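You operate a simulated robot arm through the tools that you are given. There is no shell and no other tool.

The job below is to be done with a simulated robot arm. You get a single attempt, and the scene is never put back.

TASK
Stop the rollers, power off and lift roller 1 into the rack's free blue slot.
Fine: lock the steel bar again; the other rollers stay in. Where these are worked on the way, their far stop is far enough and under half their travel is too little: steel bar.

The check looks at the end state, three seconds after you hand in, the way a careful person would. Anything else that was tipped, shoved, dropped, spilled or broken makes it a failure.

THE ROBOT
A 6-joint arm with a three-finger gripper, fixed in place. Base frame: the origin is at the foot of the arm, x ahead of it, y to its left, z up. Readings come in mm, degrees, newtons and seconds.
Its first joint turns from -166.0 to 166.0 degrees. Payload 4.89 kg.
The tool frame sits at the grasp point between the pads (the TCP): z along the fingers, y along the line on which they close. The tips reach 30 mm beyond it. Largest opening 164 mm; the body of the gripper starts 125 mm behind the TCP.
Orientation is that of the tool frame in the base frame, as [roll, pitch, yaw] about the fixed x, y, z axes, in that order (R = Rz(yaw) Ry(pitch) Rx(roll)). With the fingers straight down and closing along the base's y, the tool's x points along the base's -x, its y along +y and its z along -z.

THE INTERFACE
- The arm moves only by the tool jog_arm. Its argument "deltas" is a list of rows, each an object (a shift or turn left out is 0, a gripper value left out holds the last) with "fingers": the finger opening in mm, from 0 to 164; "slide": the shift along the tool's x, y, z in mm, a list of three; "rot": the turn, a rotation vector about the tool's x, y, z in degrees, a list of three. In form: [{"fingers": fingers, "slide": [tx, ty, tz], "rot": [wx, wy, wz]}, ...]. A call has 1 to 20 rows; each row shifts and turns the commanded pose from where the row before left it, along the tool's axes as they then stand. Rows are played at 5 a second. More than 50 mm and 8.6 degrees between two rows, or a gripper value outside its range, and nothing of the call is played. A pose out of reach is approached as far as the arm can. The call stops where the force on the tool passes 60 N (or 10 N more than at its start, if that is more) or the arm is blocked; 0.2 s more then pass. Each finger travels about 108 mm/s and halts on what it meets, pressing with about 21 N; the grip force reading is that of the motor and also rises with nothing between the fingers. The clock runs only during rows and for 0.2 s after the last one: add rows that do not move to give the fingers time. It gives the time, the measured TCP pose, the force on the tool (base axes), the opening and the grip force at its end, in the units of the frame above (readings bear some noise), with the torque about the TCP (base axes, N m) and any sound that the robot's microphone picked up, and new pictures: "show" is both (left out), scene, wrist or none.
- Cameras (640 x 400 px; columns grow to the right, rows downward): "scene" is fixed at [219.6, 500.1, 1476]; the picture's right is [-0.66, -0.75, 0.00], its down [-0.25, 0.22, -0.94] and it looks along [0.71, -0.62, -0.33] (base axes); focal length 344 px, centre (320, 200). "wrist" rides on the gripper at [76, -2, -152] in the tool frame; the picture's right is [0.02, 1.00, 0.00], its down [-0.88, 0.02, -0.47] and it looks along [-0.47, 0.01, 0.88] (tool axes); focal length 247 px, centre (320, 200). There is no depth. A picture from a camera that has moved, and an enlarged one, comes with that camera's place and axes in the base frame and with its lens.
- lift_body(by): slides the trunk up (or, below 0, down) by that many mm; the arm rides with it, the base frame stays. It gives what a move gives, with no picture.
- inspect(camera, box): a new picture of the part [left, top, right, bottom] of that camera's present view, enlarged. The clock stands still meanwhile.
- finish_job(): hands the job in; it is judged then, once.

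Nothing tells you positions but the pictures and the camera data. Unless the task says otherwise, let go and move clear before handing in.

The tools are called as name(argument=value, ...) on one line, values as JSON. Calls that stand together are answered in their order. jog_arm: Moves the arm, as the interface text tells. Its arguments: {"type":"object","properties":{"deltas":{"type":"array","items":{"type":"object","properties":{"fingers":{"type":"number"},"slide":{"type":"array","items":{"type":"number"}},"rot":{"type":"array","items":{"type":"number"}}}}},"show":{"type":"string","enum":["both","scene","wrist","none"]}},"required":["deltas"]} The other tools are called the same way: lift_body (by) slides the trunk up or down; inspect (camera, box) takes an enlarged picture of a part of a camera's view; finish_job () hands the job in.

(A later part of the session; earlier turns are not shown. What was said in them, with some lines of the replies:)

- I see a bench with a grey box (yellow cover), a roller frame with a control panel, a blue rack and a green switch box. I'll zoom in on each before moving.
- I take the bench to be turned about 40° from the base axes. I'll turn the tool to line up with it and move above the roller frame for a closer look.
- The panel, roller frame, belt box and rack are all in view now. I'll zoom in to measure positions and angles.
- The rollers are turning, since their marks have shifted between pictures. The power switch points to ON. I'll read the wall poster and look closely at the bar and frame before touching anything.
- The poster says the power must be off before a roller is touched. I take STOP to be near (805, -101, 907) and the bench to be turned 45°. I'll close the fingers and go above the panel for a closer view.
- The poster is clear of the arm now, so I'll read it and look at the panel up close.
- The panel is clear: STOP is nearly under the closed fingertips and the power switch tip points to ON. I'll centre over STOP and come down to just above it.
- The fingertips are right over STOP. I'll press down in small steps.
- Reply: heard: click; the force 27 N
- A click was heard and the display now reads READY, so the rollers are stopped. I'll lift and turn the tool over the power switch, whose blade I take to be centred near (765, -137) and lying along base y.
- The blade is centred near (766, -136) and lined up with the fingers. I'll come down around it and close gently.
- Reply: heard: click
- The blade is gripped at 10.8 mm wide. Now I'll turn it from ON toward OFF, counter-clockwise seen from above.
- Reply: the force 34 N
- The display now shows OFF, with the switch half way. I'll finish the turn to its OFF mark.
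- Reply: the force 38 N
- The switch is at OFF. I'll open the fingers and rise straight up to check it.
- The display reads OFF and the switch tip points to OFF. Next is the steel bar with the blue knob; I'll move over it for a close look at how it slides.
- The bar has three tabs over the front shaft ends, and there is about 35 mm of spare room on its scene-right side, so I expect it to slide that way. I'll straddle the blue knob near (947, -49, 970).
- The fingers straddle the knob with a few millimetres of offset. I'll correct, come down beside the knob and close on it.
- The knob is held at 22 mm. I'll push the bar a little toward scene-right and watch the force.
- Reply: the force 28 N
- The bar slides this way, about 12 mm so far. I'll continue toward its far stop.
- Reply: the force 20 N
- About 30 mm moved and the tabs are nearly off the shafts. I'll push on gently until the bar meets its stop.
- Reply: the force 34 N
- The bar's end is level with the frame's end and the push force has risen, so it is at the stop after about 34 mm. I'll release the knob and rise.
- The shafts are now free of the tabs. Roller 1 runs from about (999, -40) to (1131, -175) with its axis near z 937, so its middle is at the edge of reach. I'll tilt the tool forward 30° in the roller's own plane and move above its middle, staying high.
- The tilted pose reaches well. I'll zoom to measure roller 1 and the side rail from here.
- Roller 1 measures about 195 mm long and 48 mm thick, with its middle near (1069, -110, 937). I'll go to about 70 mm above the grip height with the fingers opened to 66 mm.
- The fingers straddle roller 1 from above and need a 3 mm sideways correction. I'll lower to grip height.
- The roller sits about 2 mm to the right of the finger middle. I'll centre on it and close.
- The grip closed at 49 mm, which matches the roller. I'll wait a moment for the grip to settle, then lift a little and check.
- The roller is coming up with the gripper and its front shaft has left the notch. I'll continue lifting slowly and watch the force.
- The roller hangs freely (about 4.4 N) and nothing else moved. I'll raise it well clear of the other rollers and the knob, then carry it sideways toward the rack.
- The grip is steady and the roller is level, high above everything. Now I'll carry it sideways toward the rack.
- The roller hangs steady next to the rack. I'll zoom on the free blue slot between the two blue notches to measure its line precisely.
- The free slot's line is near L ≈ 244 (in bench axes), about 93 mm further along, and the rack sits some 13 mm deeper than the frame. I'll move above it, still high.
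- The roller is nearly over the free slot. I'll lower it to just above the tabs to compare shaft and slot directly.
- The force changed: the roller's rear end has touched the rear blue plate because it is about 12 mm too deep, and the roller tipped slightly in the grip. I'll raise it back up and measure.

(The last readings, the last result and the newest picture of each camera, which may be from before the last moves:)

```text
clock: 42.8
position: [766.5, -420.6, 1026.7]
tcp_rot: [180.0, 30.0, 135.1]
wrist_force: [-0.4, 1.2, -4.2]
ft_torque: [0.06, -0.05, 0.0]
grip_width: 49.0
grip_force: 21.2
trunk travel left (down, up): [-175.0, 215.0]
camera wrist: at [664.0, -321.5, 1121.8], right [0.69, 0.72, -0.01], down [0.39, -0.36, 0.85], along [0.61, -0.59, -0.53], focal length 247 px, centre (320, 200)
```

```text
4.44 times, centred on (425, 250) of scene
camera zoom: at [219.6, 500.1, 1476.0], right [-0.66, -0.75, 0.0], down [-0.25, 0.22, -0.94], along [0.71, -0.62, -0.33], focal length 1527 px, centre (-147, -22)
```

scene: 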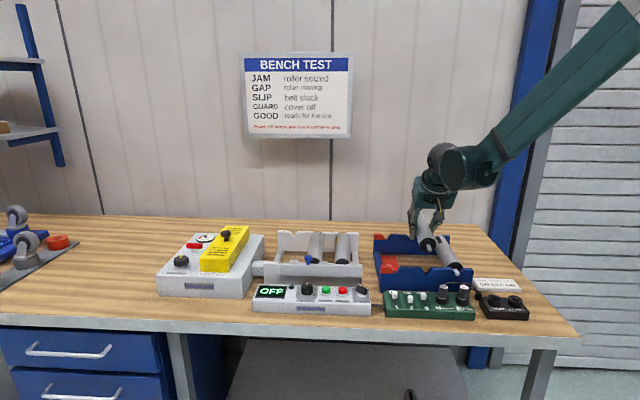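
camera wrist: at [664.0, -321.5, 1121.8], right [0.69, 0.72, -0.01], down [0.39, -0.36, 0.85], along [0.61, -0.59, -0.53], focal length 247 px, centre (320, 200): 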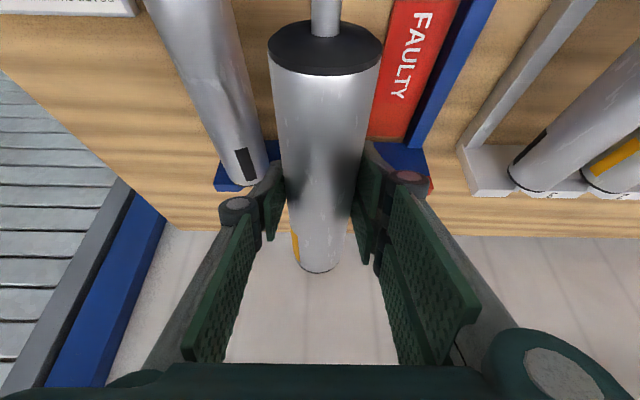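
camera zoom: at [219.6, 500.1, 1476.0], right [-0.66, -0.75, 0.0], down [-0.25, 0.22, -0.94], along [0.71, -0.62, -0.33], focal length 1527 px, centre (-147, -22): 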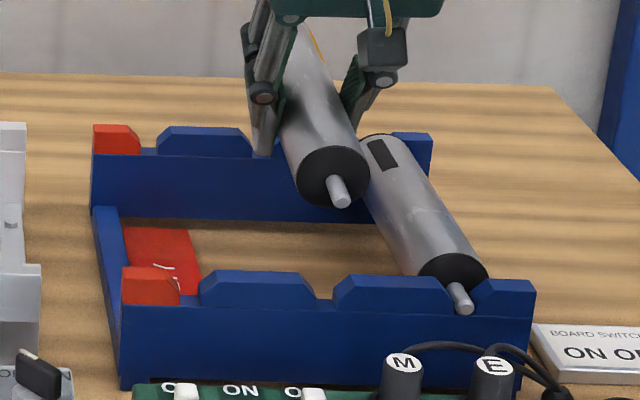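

The roller has pitched about 8° nose-down in the grip. I'll level it by turning the tool 8° and shift 11 mm back toward the operator side.

jog_arm(deltas=[{"rot": [0, 4, 0]}, {"rot": [0, 4, 0]}, {"slide": [10.2, 0, -4.1]}, {"slide": [0, 0, 0]}], show="both")

inspect(camera="wrist", box=[200, 0, 440, 280])

inspect(camera="scene", box=[375, 205, 475, 295])

```text
clock: 43.8
position: [758.5, -410.1, 1028.8]
tcp_rot: [180.0, 22.0, 135.0]
wrist_force: [0.1, -0.1, -4.7]
ft_torque: [0.04, 0.04, -0.01]
grip_width: 49.2
grip_force: 20.5
trunk travel left (down, up): [-175.0, 215.0]
camera wrist: at [666.5, -322.1, 1142.1], right [0.69, 0.72, -0.01], down [0.47, -0.44, 0.77], along [0.55, -0.54, -0.64], focal length 247 px, centre (320, 200)
```

scene: 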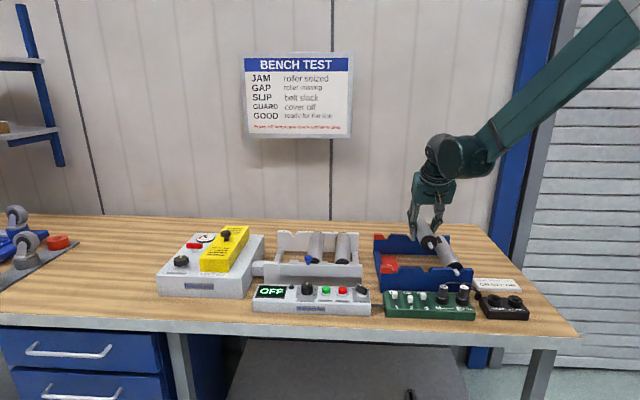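
wrist: 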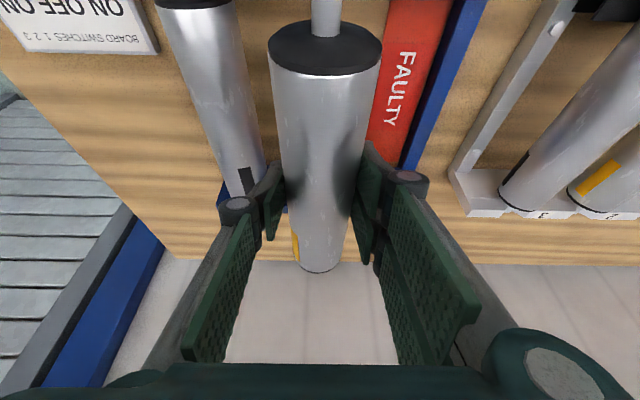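

```text
1.43 times, centred on (320, 140) of wrist
camera zoom: at [666.5, -322.1, 1142.1], right [0.69, 0.72, -0.01], down [0.47, -0.44, 0.77], along [0.55, -0.54, -0.64], focal length 353 px, centre (320, 286)
```

zoom: 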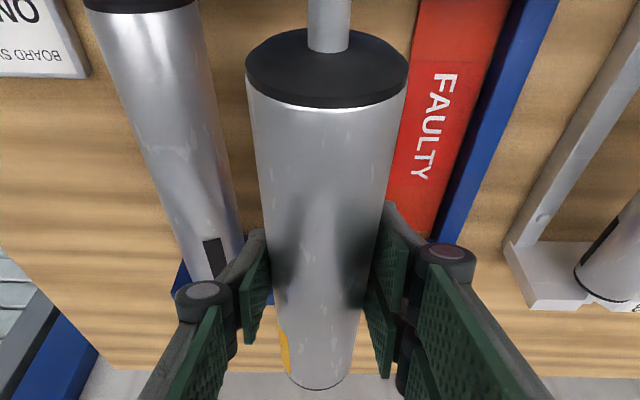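

```text
4.44 times, centred on (425, 250) of scene
camera zoom: at [219.6, 500.1, 1476.0], right [-0.66, -0.75, 0.0], down [-0.25, 0.22, -0.94], along [0.71, -0.62, -0.33], focal length 1527 px, centre (-147, -22)
```

zoom: 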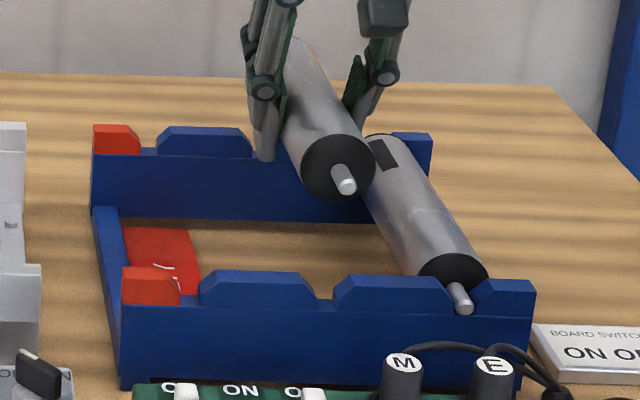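

The roller is level again and now about 11 mm nearer the operator side. I'll lower it in steps to just above the tabs, watching the force.

jog_arm(deltas=[{"slide": [9.4, 0, 23.2]}, {"slide": [7.5, 0, 18.5]}, {"slide": [5.6, 0, 13.9]}, {"slide": [0, 0, 0]}], show="both")

inspect(camera="scene", box=[385, 225, 475, 295])

inspect(camera="wrist", box=[180, 80, 460, 280])

```text
clock: 44.8
position: [756.6, -412.1, 967.6]
tcp_rot: [180.0, 22.0, 134.9]
wrist_force: [0.6, -0.4, -4.8]
ft_torque: [0.03, 0.04, -0.03]
grip_width: 48.9
grip_force: 21.4
trunk travel left (down, up): [-175.0, 215.0]
camera wrist: at [666.1, -323.3, 1081.3], right [0.69, 0.72, -0.01], down [0.47, -0.44, 0.77], along [0.55, -0.54, -0.64], focal length 247 px, centre (320, 200)
```

scene: 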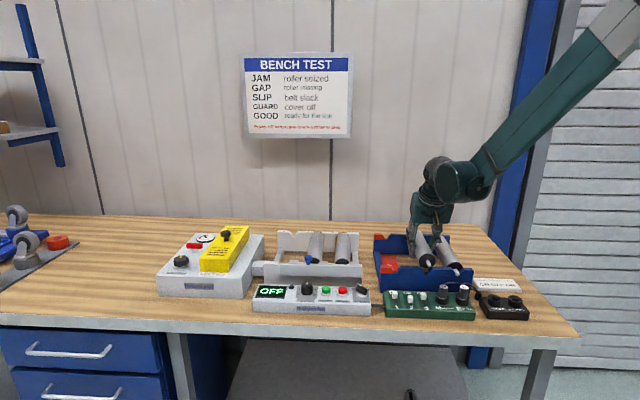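
wrist: 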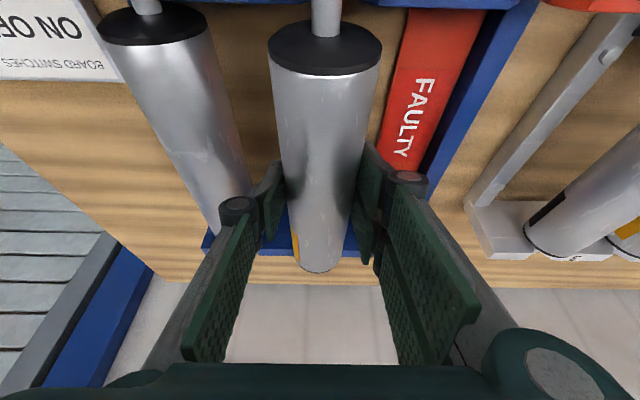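

```text
5.71 times, centred on (430, 260) of scene
camera zoom: at [219.6, 500.1, 1476.0], right [-0.66, -0.75, 0.0], down [-0.25, 0.22, -0.94], along [0.71, -0.62, -0.33], focal length 1963 px, centre (-309, -143)
```

zoom: 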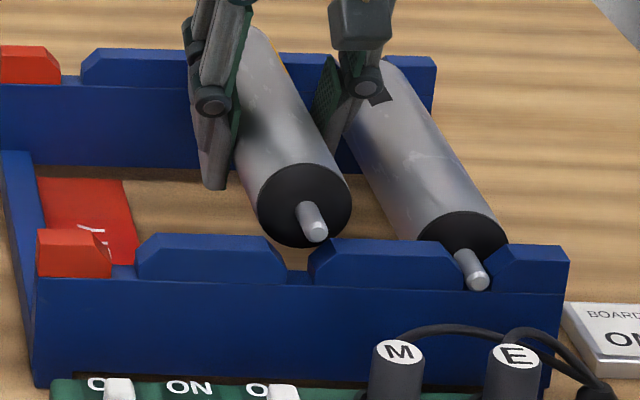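

```text
2.00 times, centred on (320, 180) of wrist
camera zoom: at [666.1, -323.3, 1081.3], right [0.69, 0.72, -0.01], down [0.47, -0.44, 0.77], along [0.55, -0.54, -0.64], focal length 494 px, centre (320, 240)
```

zoom: 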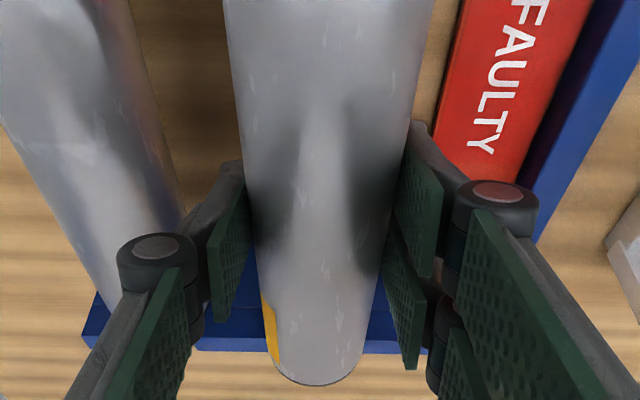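

No contact this time. Compared with how the seated roller's shaft lies in its notch, my roller needs to go about 5–6 mm toward scene-left. I'll shift it and check again.

jog_arm(deltas=[{"slide": [0, 5.5, 0]}, {"slide": [0, 0, 0]}, {"slide": [0, 0, 0]}], show="both")

inspect(camera="scene", box=[405, 240, 475, 285])

inspect(camera="wrist", box=[80, 0, 480, 100])

```text
clock: 45.6
position: [760.0, -406.3, 968.0]
tcp_rot: [-180.0, 22.0, 134.9]
wrist_force: [-0.5, -0.1, -3.4]
ft_torque: [0.0, 0.01, -0.01]
grip_width: 48.9
grip_force: 20.9
trunk travel left (down, up): [-175.0, 215.0]
camera wrist: at [670.0, -318.9, 1081.3], right [0.69, 0.72, -0.01], down [0.47, -0.44, 0.77], along [0.55, -0.54, -0.64], focal length 247 px, centre (320, 200)
```

scene: 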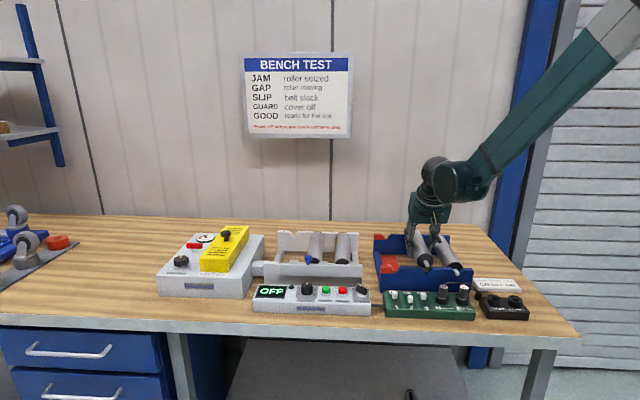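
wrist: 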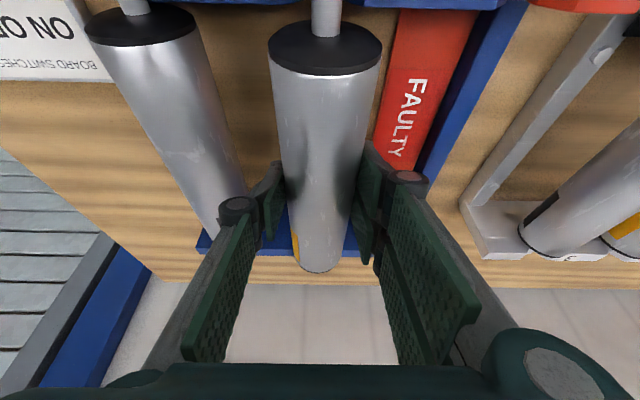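

```text
8.89 times, centred on (440, 262) of scene
camera zoom: at [219.6, 500.1, 1476.0], right [-0.66, -0.75, 0.0], down [-0.25, 0.22, -0.94], along [0.71, -0.62, -0.33], focal length 3054 px, centre (-747, -356)
```

zoom: 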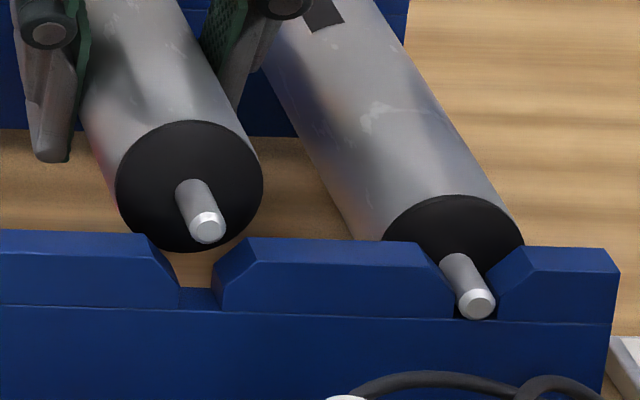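

```text
1.60 times, centred on (280, 50) of wrist
camera zoom: at [670.0, -318.9, 1081.3], right [0.69, 0.72, -0.01], down [0.47, -0.44, 0.77], along [0.55, -0.54, -0.64], focal length 395 px, centre (384, 440)
```

zoom: 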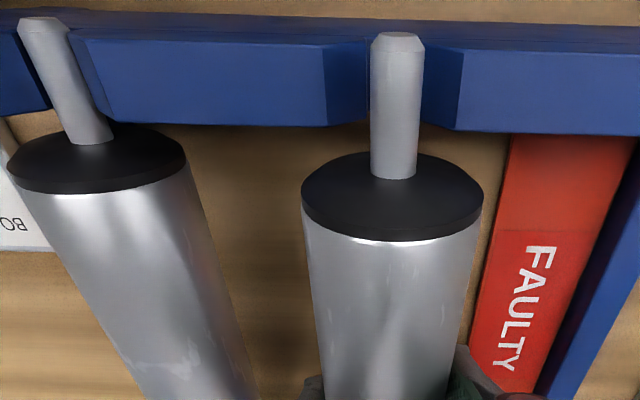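

Both views now show the shaft centred over the free slot. I'll lower it slowly into the slot.

jog_arm(deltas=[{"slide": [1.87, 0, 4.64]}, {"slide": [1.87, 0, 4.64]}, {"slide": [1.87, 0, 4.64]}, {"slide": [1.12, 0, 2.78]}, {"slide": [0, 0, 0]}], show="both")

inspect(camera="scene", box=[405, 240, 475, 285])

inspect(camera="wrist", box=[80, 0, 480, 280])

```text
clock: 46.8
position: [761.8, -407.6, 950.2]
tcp_rot: [-180.0, 22.0, 135.0]
wrist_force: [0.3, 0.4, -4.4]
ft_torque: [-0.01, -0.01, 0.0]
grip_width: 49.0
grip_force: 21.0
trunk travel left (down, up): [-175.0, 215.0]
camera wrist: at [671.6, -318.9, 1063.1], right [0.69, 0.72, -0.01], down [0.47, -0.44, 0.77], along [0.55, -0.54, -0.64], focal length 247 px, centre (320, 200)
```

scene: 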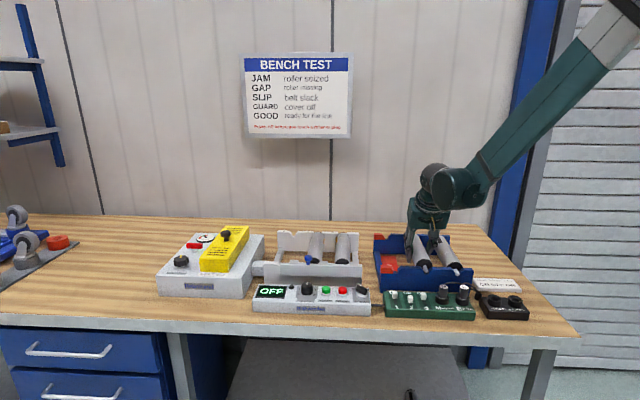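
wrist: 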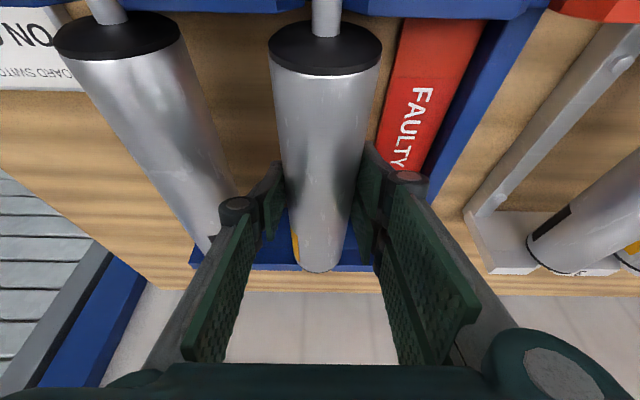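

```text
8.89 times, centred on (440, 262) of scene
camera zoom: at [219.6, 500.1, 1476.0], right [-0.66, -0.75, 0.0], down [-0.25, 0.22, -0.94], along [0.71, -0.62, -0.33], focal length 3054 px, centre (-747, -356)
```

zoom: 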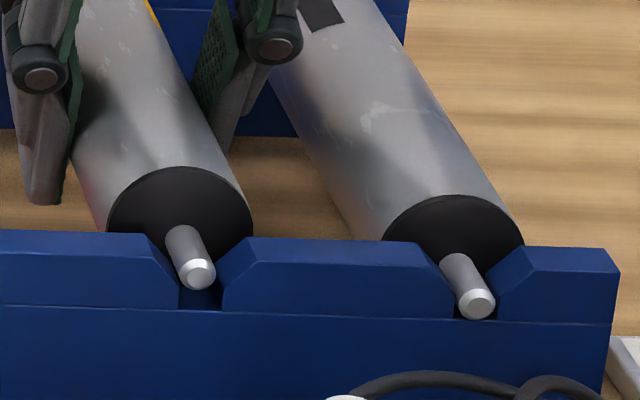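

```text
1.43 times, centred on (280, 140) of wrist
camera zoom: at [671.6, -318.9, 1063.1], right [0.69, 0.72, -0.01], down [0.47, -0.44, 0.77], along [0.55, -0.54, -0.64], focal length 353 px, centre (377, 286)
```

zoom: 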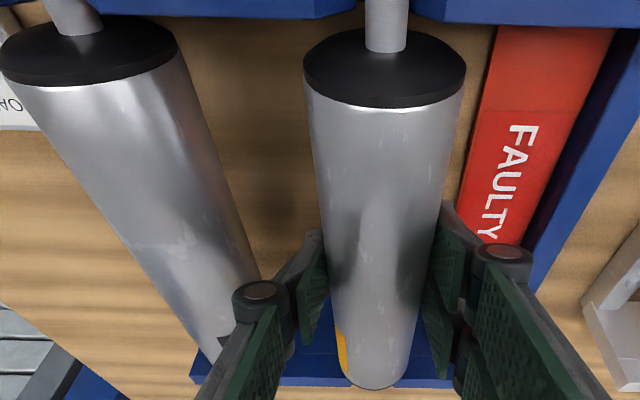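

The shaft is entering the slot with no contact force. About 7 mm remain.

jog_arm(deltas=[{"slide": [0.75, 0, 1.85]}, {"slide": [0.75, 0, 1.85]}, {"slide": [0.75, 0, 1.85]}, {"slide": [0, 0, 0]}], show="none")

inspect(camera="scene", box=[405, 240, 475, 285])

```text
clock: 47.8
position: [763.9, -407.6, 942.6]
tcp_rot: [-179.9, 22.0, 135.1]
wrist_force: [-1.6, -1.7, 0.2]
ft_torque: [-0.29, -0.25, 0.19]
grip_width: 48.9
grip_force: 21.1
trunk travel left (down, up): [-175.0, 215.0]
```

```text
8.89 times, centred on (440, 262) of scene
camera zoom: at [219.6, 500.1, 1476.0], right [-0.66, -0.75, 0.0], down [-0.25, 0.22, -0.94], along [0.71, -0.62, -0.33], focal length 3054 px, centre (-747, -356)
```

zoom: 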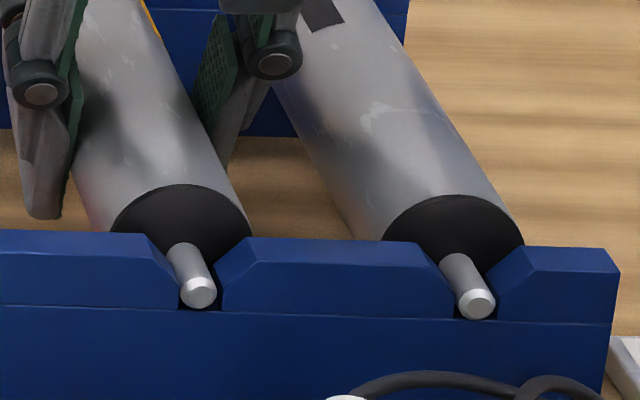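

The rear shaft has met its slot floor and the front one is within a millimetre. I'll lower 1 mm more and open the fingers gently.

jog_arm(deltas=[{"slide": [0.37, 0, 0.93]}, {"slide": [0, 0, 0]}, {"fingers": 52}, {"fingers": 56}, {"fingers": 62}, {"fingers": 68}, {"slide": [0, 0, 0]}], show="both")

inspect(camera="scene", box=[385, 220, 475, 285])

inspect(camera="wrist", box=[180, 60, 460, 290])

```text
clock: 49.4
position: [762.7, -407.5, 943.7]
tcp_rot: [-180.0, 22.0, 135.0]
wrist_force: [-0.3, 0.2, 0.4]
ft_torque: [0.02, 0.01, 0.0]
grip_width: 67.6
grip_force: 0.1
trunk travel left (down, up): [-175.0, 215.0]
camera wrist: at [671.1, -318.7, 1056.8], right [0.69, 0.72, -0.01], down [0.47, -0.44, 0.77], along [0.55, -0.54, -0.64], focal length 247 px, centre (320, 200)
```

scene: 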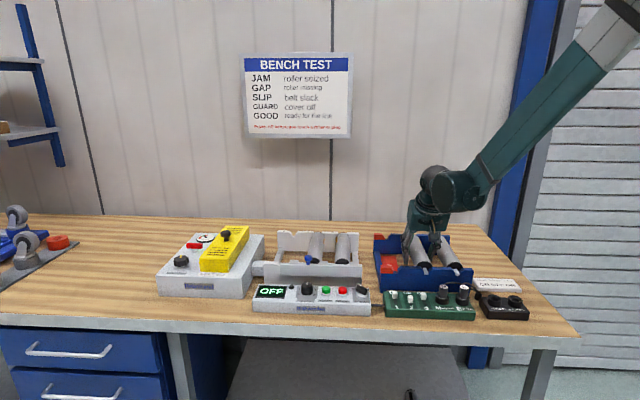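
wrist: 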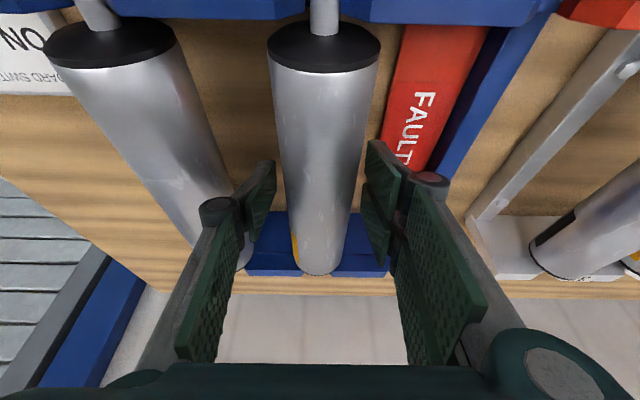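

```text
6.15 times, centred on (430, 252) of scene
camera zoom: at [219.6, 500.1, 1476.0], right [-0.66, -0.75, 0.0], down [-0.25, 0.22, -0.94], along [0.71, -0.62, -0.33], focal length 2114 px, centre (-357, -123)
```

zoom: 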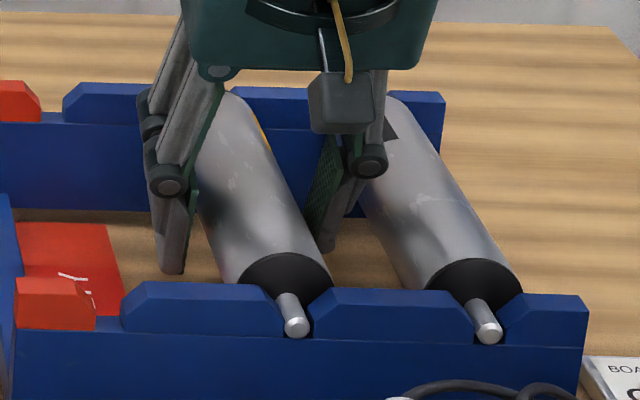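

```text
1.74 times, centred on (320, 175) of wrist
camera zoom: at [671.1, -318.7, 1056.8], right [0.69, 0.72, -0.01], down [0.47, -0.44, 0.77], along [0.55, -0.54, -0.64], focal length 430 px, centre (320, 244)
```

zoom: 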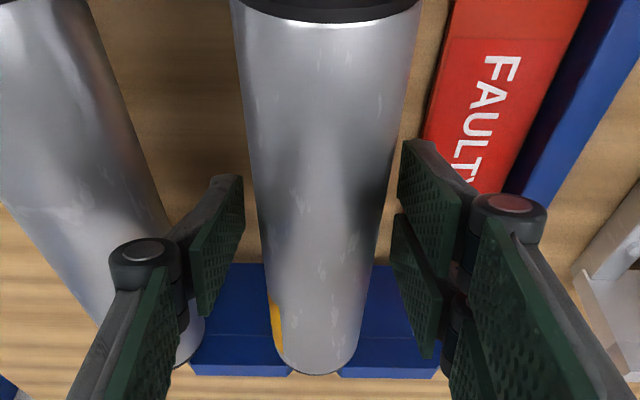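

Roller 1 rests in the free blue slot at both ends and the fingers are open with zero force. I'll rise straight up and check it.

jog_arm(deltas=[{"slide": [-6, 0, -14.8]}, {"slide": [-12, 0, -29.7]}, {"slide": [-12, 0, -29.7]}, {"slide": [-15, 0, -37.1]}, {"slide": [-15, 0, -37.1]}, {"slide": [0, 0, 0]}], show="both")

inspect(camera="scene", box=[365, 220, 485, 300])

inspect(camera="wrist", box=[120, 0, 460, 230])

```text
clock: 50.8
position: [761.9, -402.5, 1101.7]
tcp_rot: [180.0, 21.9, 135.1]
wrist_force: [-0.2, -0.4, -0.9]
ft_torque: [0.02, -0.04, 0.01]
grip_width: 68.0
grip_force: 0.0
trunk travel left (down, up): [-175.0, 215.0]
camera wrist: at [671.1, -315.0, 1215.4], right [0.69, 0.72, -0.01], down [0.47, -0.44, 0.77], along [0.55, -0.54, -0.64], focal length 247 px, centre (320, 200)
```

scene: 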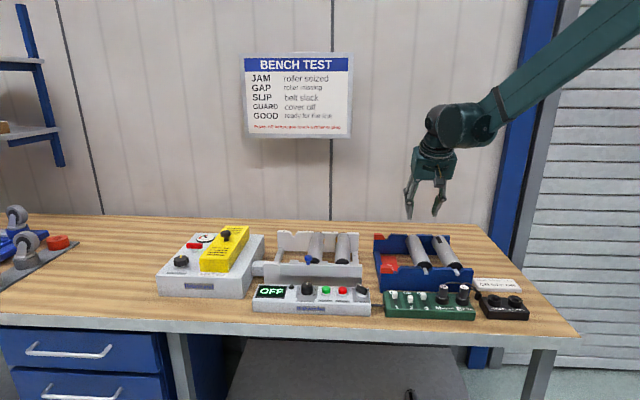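
wrist: 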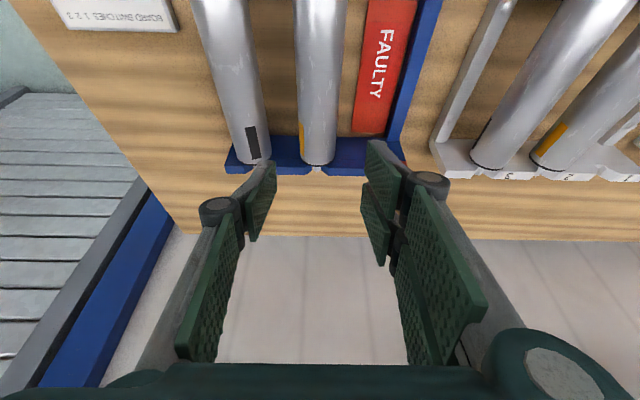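

```text
5.00 times, centred on (425, 260) of scene
camera zoom: at [219.6, 500.1, 1476.0], right [-0.66, -0.75, 0.0], down [-0.25, 0.22, -0.94], along [0.71, -0.62, -0.33], focal length 1718 px, centre (-205, -100)
```

zoom: 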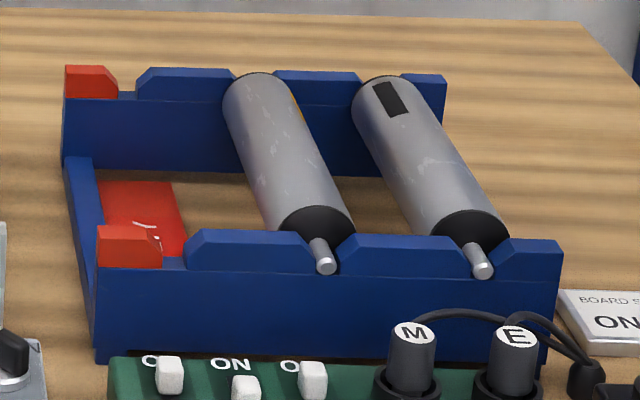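

```text
1.74 times, centred on (290, 115) of wrist
camera zoom: at [671.1, -315.0, 1215.4], right [0.69, 0.72, -0.01], down [0.47, -0.44, 0.77], along [0.55, -0.54, -0.64], focal length 430 px, centre (372, 348)
```

zoom: 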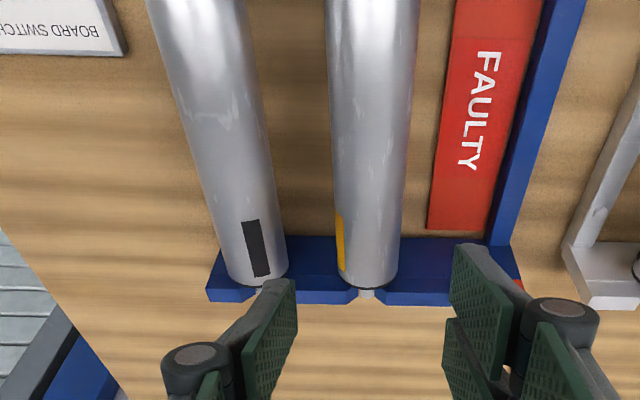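

Roller 1 is properly seated in the free blue slot, next to the other one. Now I'll straighten the tool and go back to the blue knob to relock the steel bar.

jog_arm(deltas=[{"rot": [0, 7.3, 0]}, {"rot": [0, 7.3, 0]}, {"rot": [0, 7.3, 0]}, {"slide": [14.5, 43.3, 0]}, {"slide": [14.5, 43.3, 0]}, {"slide": [14.5, 43.3, 0]}, {"slide": [14.5, 43.3, 0]}, {"slide": [14.5, 43.3, 0]}, {"slide": [14.5, 43.3, 0]}, {"slide": [14.5, 43.3, 0]}, {"slide": [14.5, 43.3, 0]}, {"slide": [0, 0, 0], "fingers": 60}, {"slide": [0, 0, 0]}], show="both")

inspect(camera="wrist", box=[240, 110, 400, 240])

inspect(camera="scene", box=[255, 205, 375, 295])

```text
clock: 53.6
position: [926.5, -81.3, 1104.7]
tcp_rot: [179.9, 0.1, 135.0]
wrist_force: [0.2, 0.1, -0.1]
ft_torque: [-0.11, 0.07, 0.0]
grip_width: 60.0
grip_force: 0.1
trunk travel left (down, up): [-175.0, 215.0]
camera wrist: at [871.8, -28.7, 1257.4], right [0.69, 0.72, 0.0], down [0.64, -0.61, 0.47], along [0.34, -0.33, -0.88], focal length 247 px, centre (320, 200)
```

scene: 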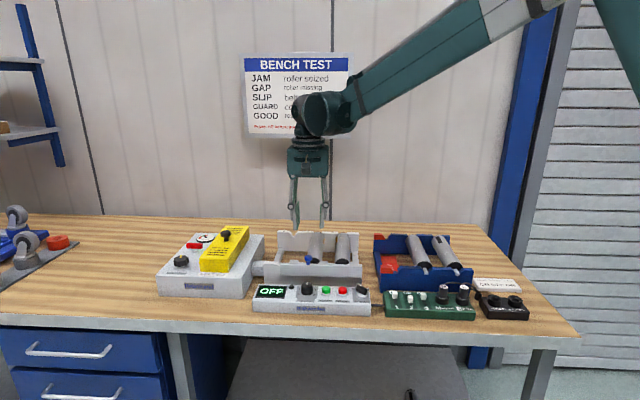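
wrist: 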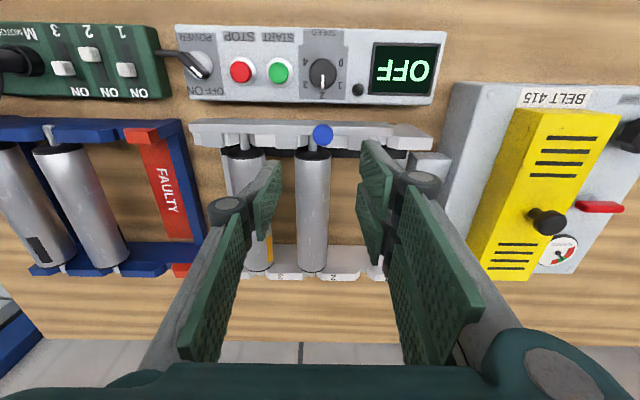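

```text
3.08 times, centred on (320, 175) of wrist
camera zoom: at [871.8, -28.7, 1257.4], right [0.69, 0.72, 0.0], down [0.64, -0.61, 0.47], along [0.34, -0.33, -0.88], focal length 760 px, centre (320, 277)
```

zoom: 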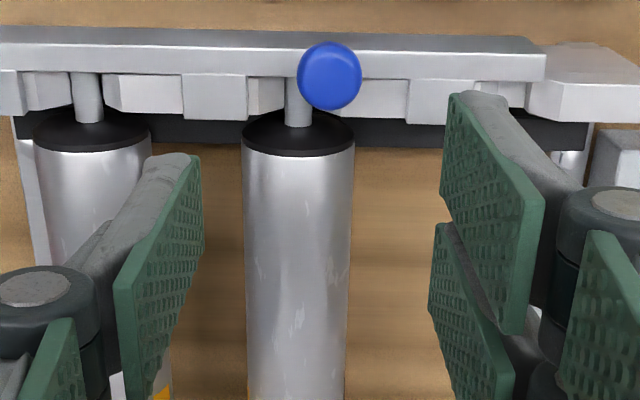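

```text
4.44 times, centred on (315, 250) of scene
camera zoom: at [219.6, 500.1, 1476.0], right [-0.66, -0.75, 0.0], down [-0.25, 0.22, -0.94], along [0.71, -0.62, -0.33], focal length 1527 px, centre (342, -22)
```

zoom: 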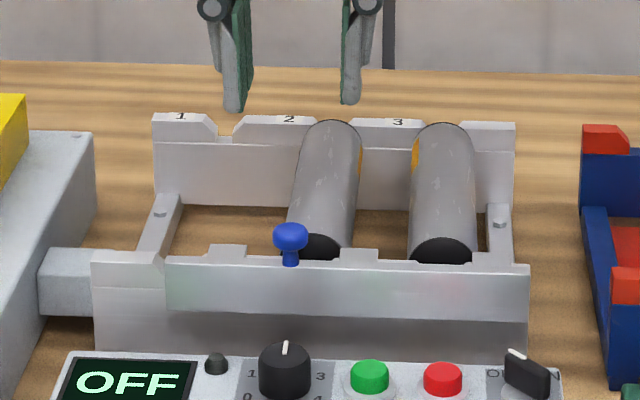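

The knob is just below, about 3 mm to the side. I'll straddle it again as before.

jog_arm(deltas=[{"slide": [6.6, 3.2, 35]}, {"slide": [0, 0, 35]}, {"slide": [0, 0, 30]}, {"slide": [0, 0, 0]}], show="wrist")

inspect(camera="wrist", box=[240, 120, 400, 240])

inspect(camera="scene", box=[255, 205, 375, 295])

```text
clock: 54.6
position: [921.5, -74.5, 1000.0]
tcp_rot: [179.9, 0.1, 134.9]
wrist_force: [0.7, 0.2, 0.1]
ft_torque: [0.02, 0.06, 0.0]
grip_width: 60.1
grip_force: 0.0
trunk travel left (down, up): [-175.0, 215.0]
camera wrist: at [867.5, -21.1, 1153.3], right [0.69, 0.72, 0.0], down [0.64, -0.61, 0.47], along [0.34, -0.33, -0.88], focal length 247 px, centre (320, 200)
```

wrist: 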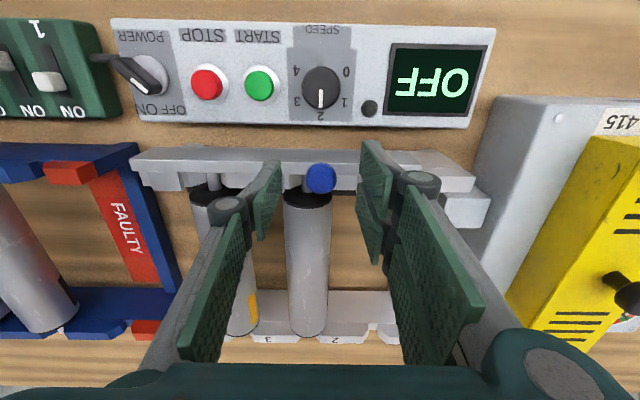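

```text
3.33 times, centred on (320, 180) of wrist
camera zoom: at [867.5, -21.1, 1153.3], right [0.69, 0.72, 0.0], down [0.64, -0.61, 0.47], along [0.34, -0.33, -0.88], focal length 823 px, centre (320, 267)
```

zoom: 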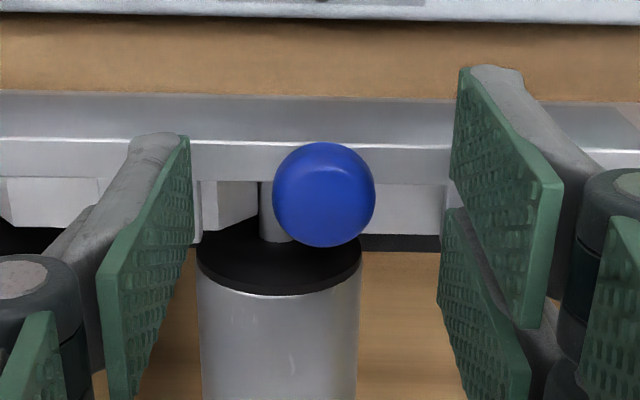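

```text
4.44 times, centred on (315, 250) of scene
camera zoom: at [219.6, 500.1, 1476.0], right [-0.66, -0.75, 0.0], down [-0.25, 0.22, -0.94], along [0.71, -0.62, -0.33], focal length 1527 px, centre (342, -22)
```

zoom: 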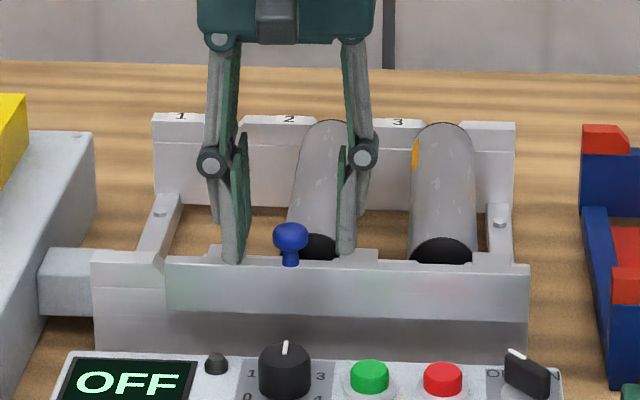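

jog_arm(deltas=[{"slide": [-0.5, 1.5, 5]}, {"slide": [0, 0, 4.5]}, {"fingers": 18}, {"slide": [0, 0, 0]}, {"slide": [0, 0, 0]}], show="wrist")

inspect(camera="scene", box=[255, 215, 375, 295])

```text
clock: 55.8
position: [923.0, -72.9, 992.3]
tcp_rot: [179.9, 0.1, 135.0]
wrist_force: [-4.8, -1.7, -3.5]
ft_torque: [-0.01, 0.11, -0.03]
grip_width: 22.0
grip_force: 45.2
trunk travel left (down, up): [-175.0, 215.0]
camera wrist: at [869.1, -20.5, 1145.2], right [0.69, 0.72, 0.0], down [0.64, -0.61, 0.47], along [0.34, -0.33, -0.88], focal length 247 px, centre (320, 200)
```

wrist: 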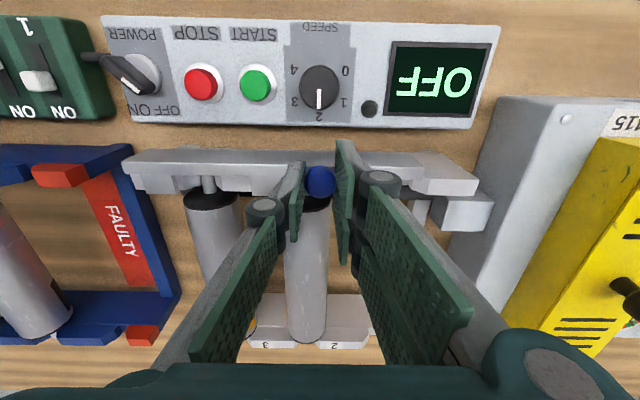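

```text
5.00 times, centred on (315, 255) of scene
camera zoom: at [219.6, 500.1, 1476.0], right [-0.66, -0.75, 0.0], down [-0.25, 0.22, -0.94], along [0.71, -0.62, -0.33], focal length 1718 px, centre (345, -75)
```

zoom: 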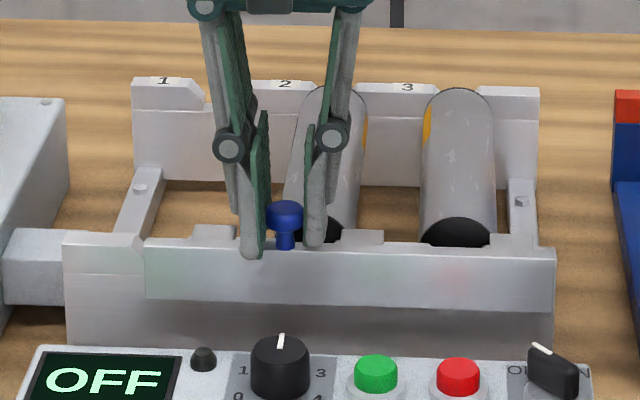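

The knob is held again. I'll slide the bar back toward scene-left to its locked position, in steps.

jog_arm(deltas=[{"slide": [0, 3, 0]}, {"slide": [0, 3, 0]}, {"slide": [0, 3, 0]}, {"slide": [0, 3, 0]}, {"slide": [0, 3, 0]}, {"slide": [0, 3, 0]}, {"slide": [0, 3, 0]}, {"slide": [0, 3, 0]}, {"slide": [0, 3, 0]}, {"slide": [0, 3, 0]}, {"slide": [0, 0, 0]}], show="none")

inspect(camera="scene", box=[255, 215, 375, 295])

```text
clock: 58.2
position: [945.7, -51.4, 993.7]
tcp_rot: [180.0, 0.2, 134.9]
wrist_force: [11.5, -4.8, 5.4]
ft_torque: [-0.21, -0.33, -0.02]
grip_width: 22.2
grip_force: 44.5
trunk travel left (down, up): [-175.0, 215.0]
```

```text
5.00 times, centred on (315, 255) of scene
camera zoom: at [219.6, 500.1, 1476.0], right [-0.66, -0.75, 0.0], down [-0.25, 0.22, -0.94], along [0.71, -0.62, -0.33], focal length 1718 px, centre (345, -75)
```

zoom: 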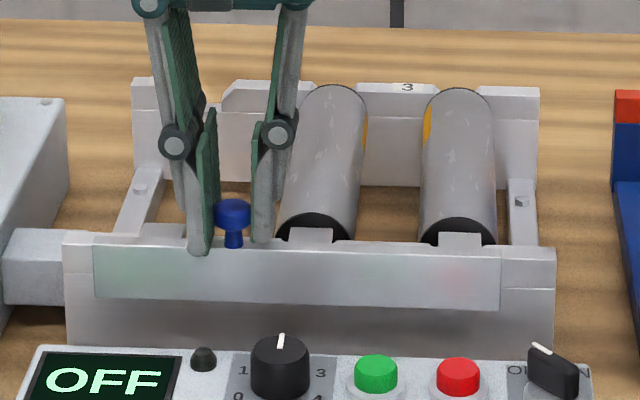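

The bar is nearly back where it started. I'll push on a few more millimetres to its locked stop, watching the force.

jog_arm(deltas=[{"slide": [0, 1.5, 0]}, {"slide": [0, 1.5, 0]}, {"slide": [0, 1.5, 0]}, {"slide": [0, 0, 0]}], show="none")

inspect(camera="scene", box=[255, 215, 375, 295])

```text
clock: 59.2
position: [947.4, -50.5, 992.0]
tcp_rot: [-180.0, 0.1, 135.0]
wrist_force: [-6.4, -22.0, -7.2]
ft_torque: [-0.59, -0.04, 0.04]
grip_width: 22.0
grip_force: 45.4
trunk travel left (down, up): [-175.0, 215.0]
```

```text
5.00 times, centred on (315, 255) of scene
camera zoom: at [219.6, 500.1, 1476.0], right [-0.66, -0.75, 0.0], down [-0.25, 0.22, -0.94], along [0.71, -0.62, -0.33], focal length 1718 px, centre (345, -75)
```

zoom: 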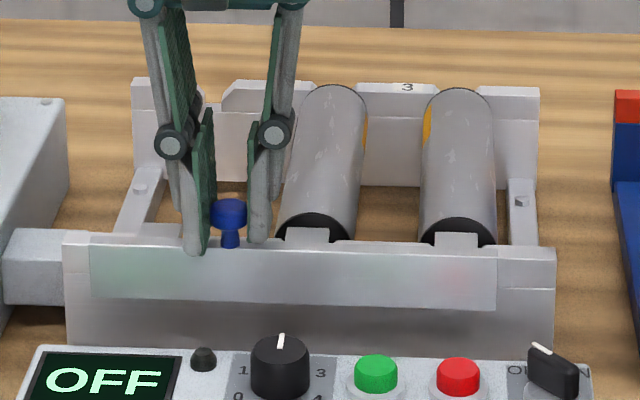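

The force along the slide has risen to about 20 N, so the bar is at its locked stop with its tabs over the shafts. I'll ease off, release and rise.

jog_arm(deltas=[{"slide": [0, -1, 0]}, {"fingers": 60}, {"slide": [0, 0, 0]}, {"slide": [0, 0, -20]}, {"slide": [0, 0, -40]}, {"slide": [0, 0, -45]}, {"slide": [0, 0, -45]}, {"slide": [30, 0, -30]}, {"slide": [0, 0, 0]}], show="both")

inspect(camera="scene", box=[255, 215, 375, 295])

inspect(camera="wrist", box=[180, 40, 460, 300])

```text
clock: 61.2
position: [926.3, -27.0, 1174.1]
tcp_rot: [180.0, 0.2, 135.0]
wrist_force: [-1.0, 0.3, 0.7]
ft_torque: [0.01, -0.07, 0.02]
grip_width: 60.2
grip_force: 0.0
trunk travel left (down, up): [-175.0, 215.0]
camera wrist: at [871.4, 25.1, 1326.2], right [0.69, 0.72, 0.0], down [0.64, -0.61, 0.47], along [0.34, -0.33, -0.88], focal length 247 px, centre (320, 200)
```

scene: 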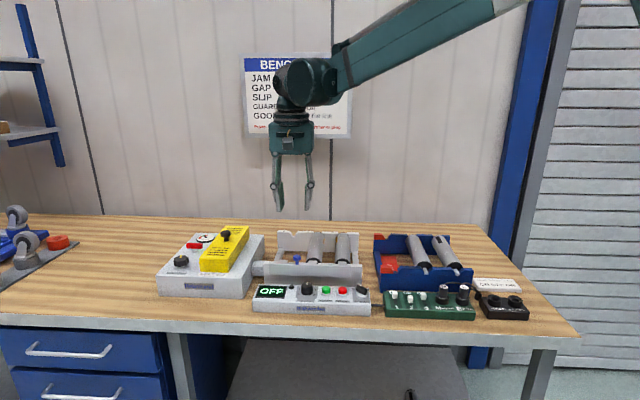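
wrist: 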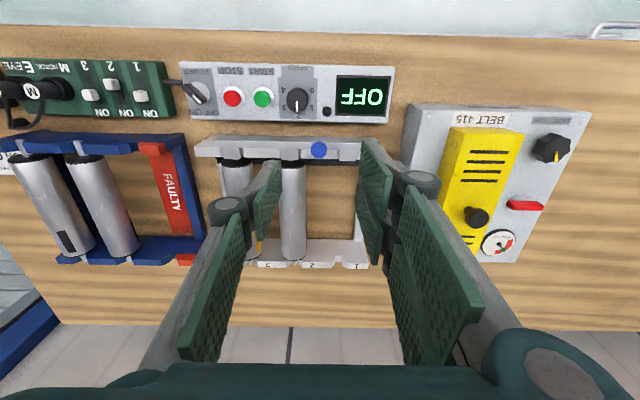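

```text
5.00 times, centred on (315, 255) of scene
camera zoom: at [219.6, 500.1, 1476.0], right [-0.66, -0.75, 0.0], down [-0.25, 0.22, -0.94], along [0.71, -0.62, -0.33], focal length 1718 px, centre (345, -75)
```

zoom: 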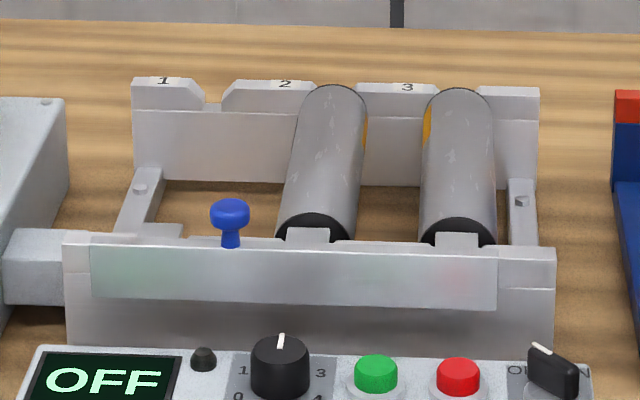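

```text
1.54 times, centred on (320, 170) of wrist
camera zoom: at [871.4, 25.1, 1326.2], right [0.69, 0.72, 0.0], down [0.64, -0.61, 0.47], along [0.34, -0.33, -0.88], focal length 380 px, centre (320, 246)
```

zoom: 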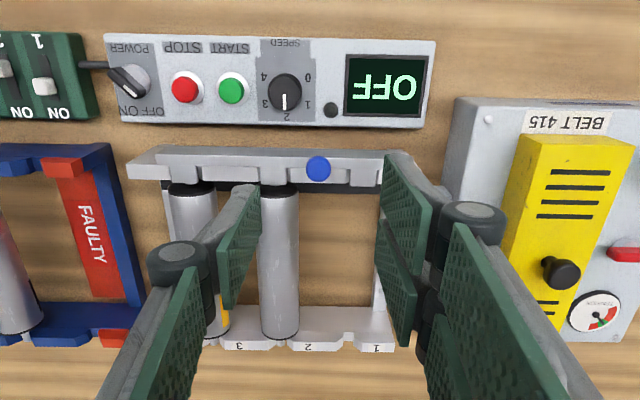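

The bar is back at its original locked place, rollers 2 and 3 are in, and the display shows OFF. One last check of the rack and the power switch before handing in.

inspect(camera="scene", box=[330, 220, 540, 330])

inspect(camera="wrist", box=[0, 40, 240, 280])

```text
3.05 times, centred on (435, 275) of scene
camera zoom: at [219.6, 500.1, 1476.0], right [-0.66, -0.75, 0.0], down [-0.25, 0.22, -0.94], along [0.71, -0.62, -0.33], focal length 1047 px, centre (-30, -29)
```

zoom: 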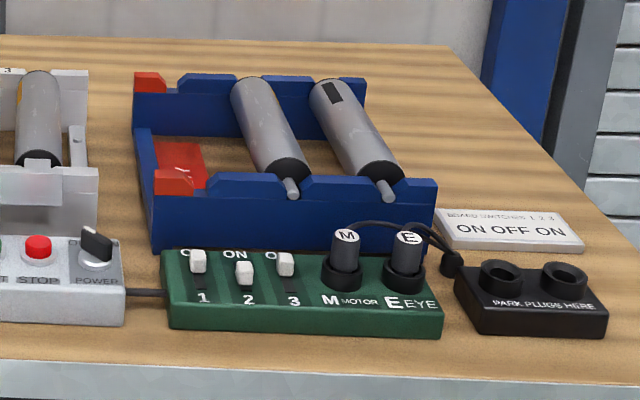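

```text
1.67 times, centred on (120, 160) of wrist
camera zoom: at [871.4, 25.1, 1326.2], right [0.69, 0.72, 0.0], down [0.64, -0.61, 0.47], along [0.34, -0.33, -0.88], focal length 412 px, centre (653, 267)
```

zoom: 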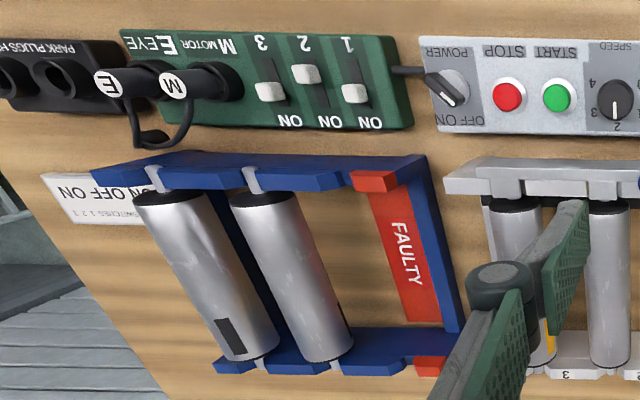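

Roller 1 rests at both ends in the free blue slot and the rack has not moved. The power is off, the bar is locked, and the other rollers, plugs and switches are as they were. The arm is clear and holds nothing, so I'm handing in.

finish_job()

```text
The job is handed in.
```

The job is done and handed in. I haven't been told the result of the check.

- **Stop and power:** I pressed STOP and the display went to READY. I then turned the power switch to OFF, and the display reads OFF.
- **Roller 1:** It rests in the rack's free blue slot with both shaft ends in their notches. On the first try its rear end touched the rack's rear plate and it tipped about 8° in the grip. I raised it, levelled it and set it down again, and the rack looked unmoved afterwards.
- **Steel bar:** I slid it about 34 mm to its far stop to free the roller, then slid it back to its locked stop. The tabs are over the shafts of rollers 2 and 3 again.
- **Everything else:** Rollers 2 and 3 stayed in, and the switches, plugs and belt box looked as they were at the start. The gripper is empty and clear of the bench.
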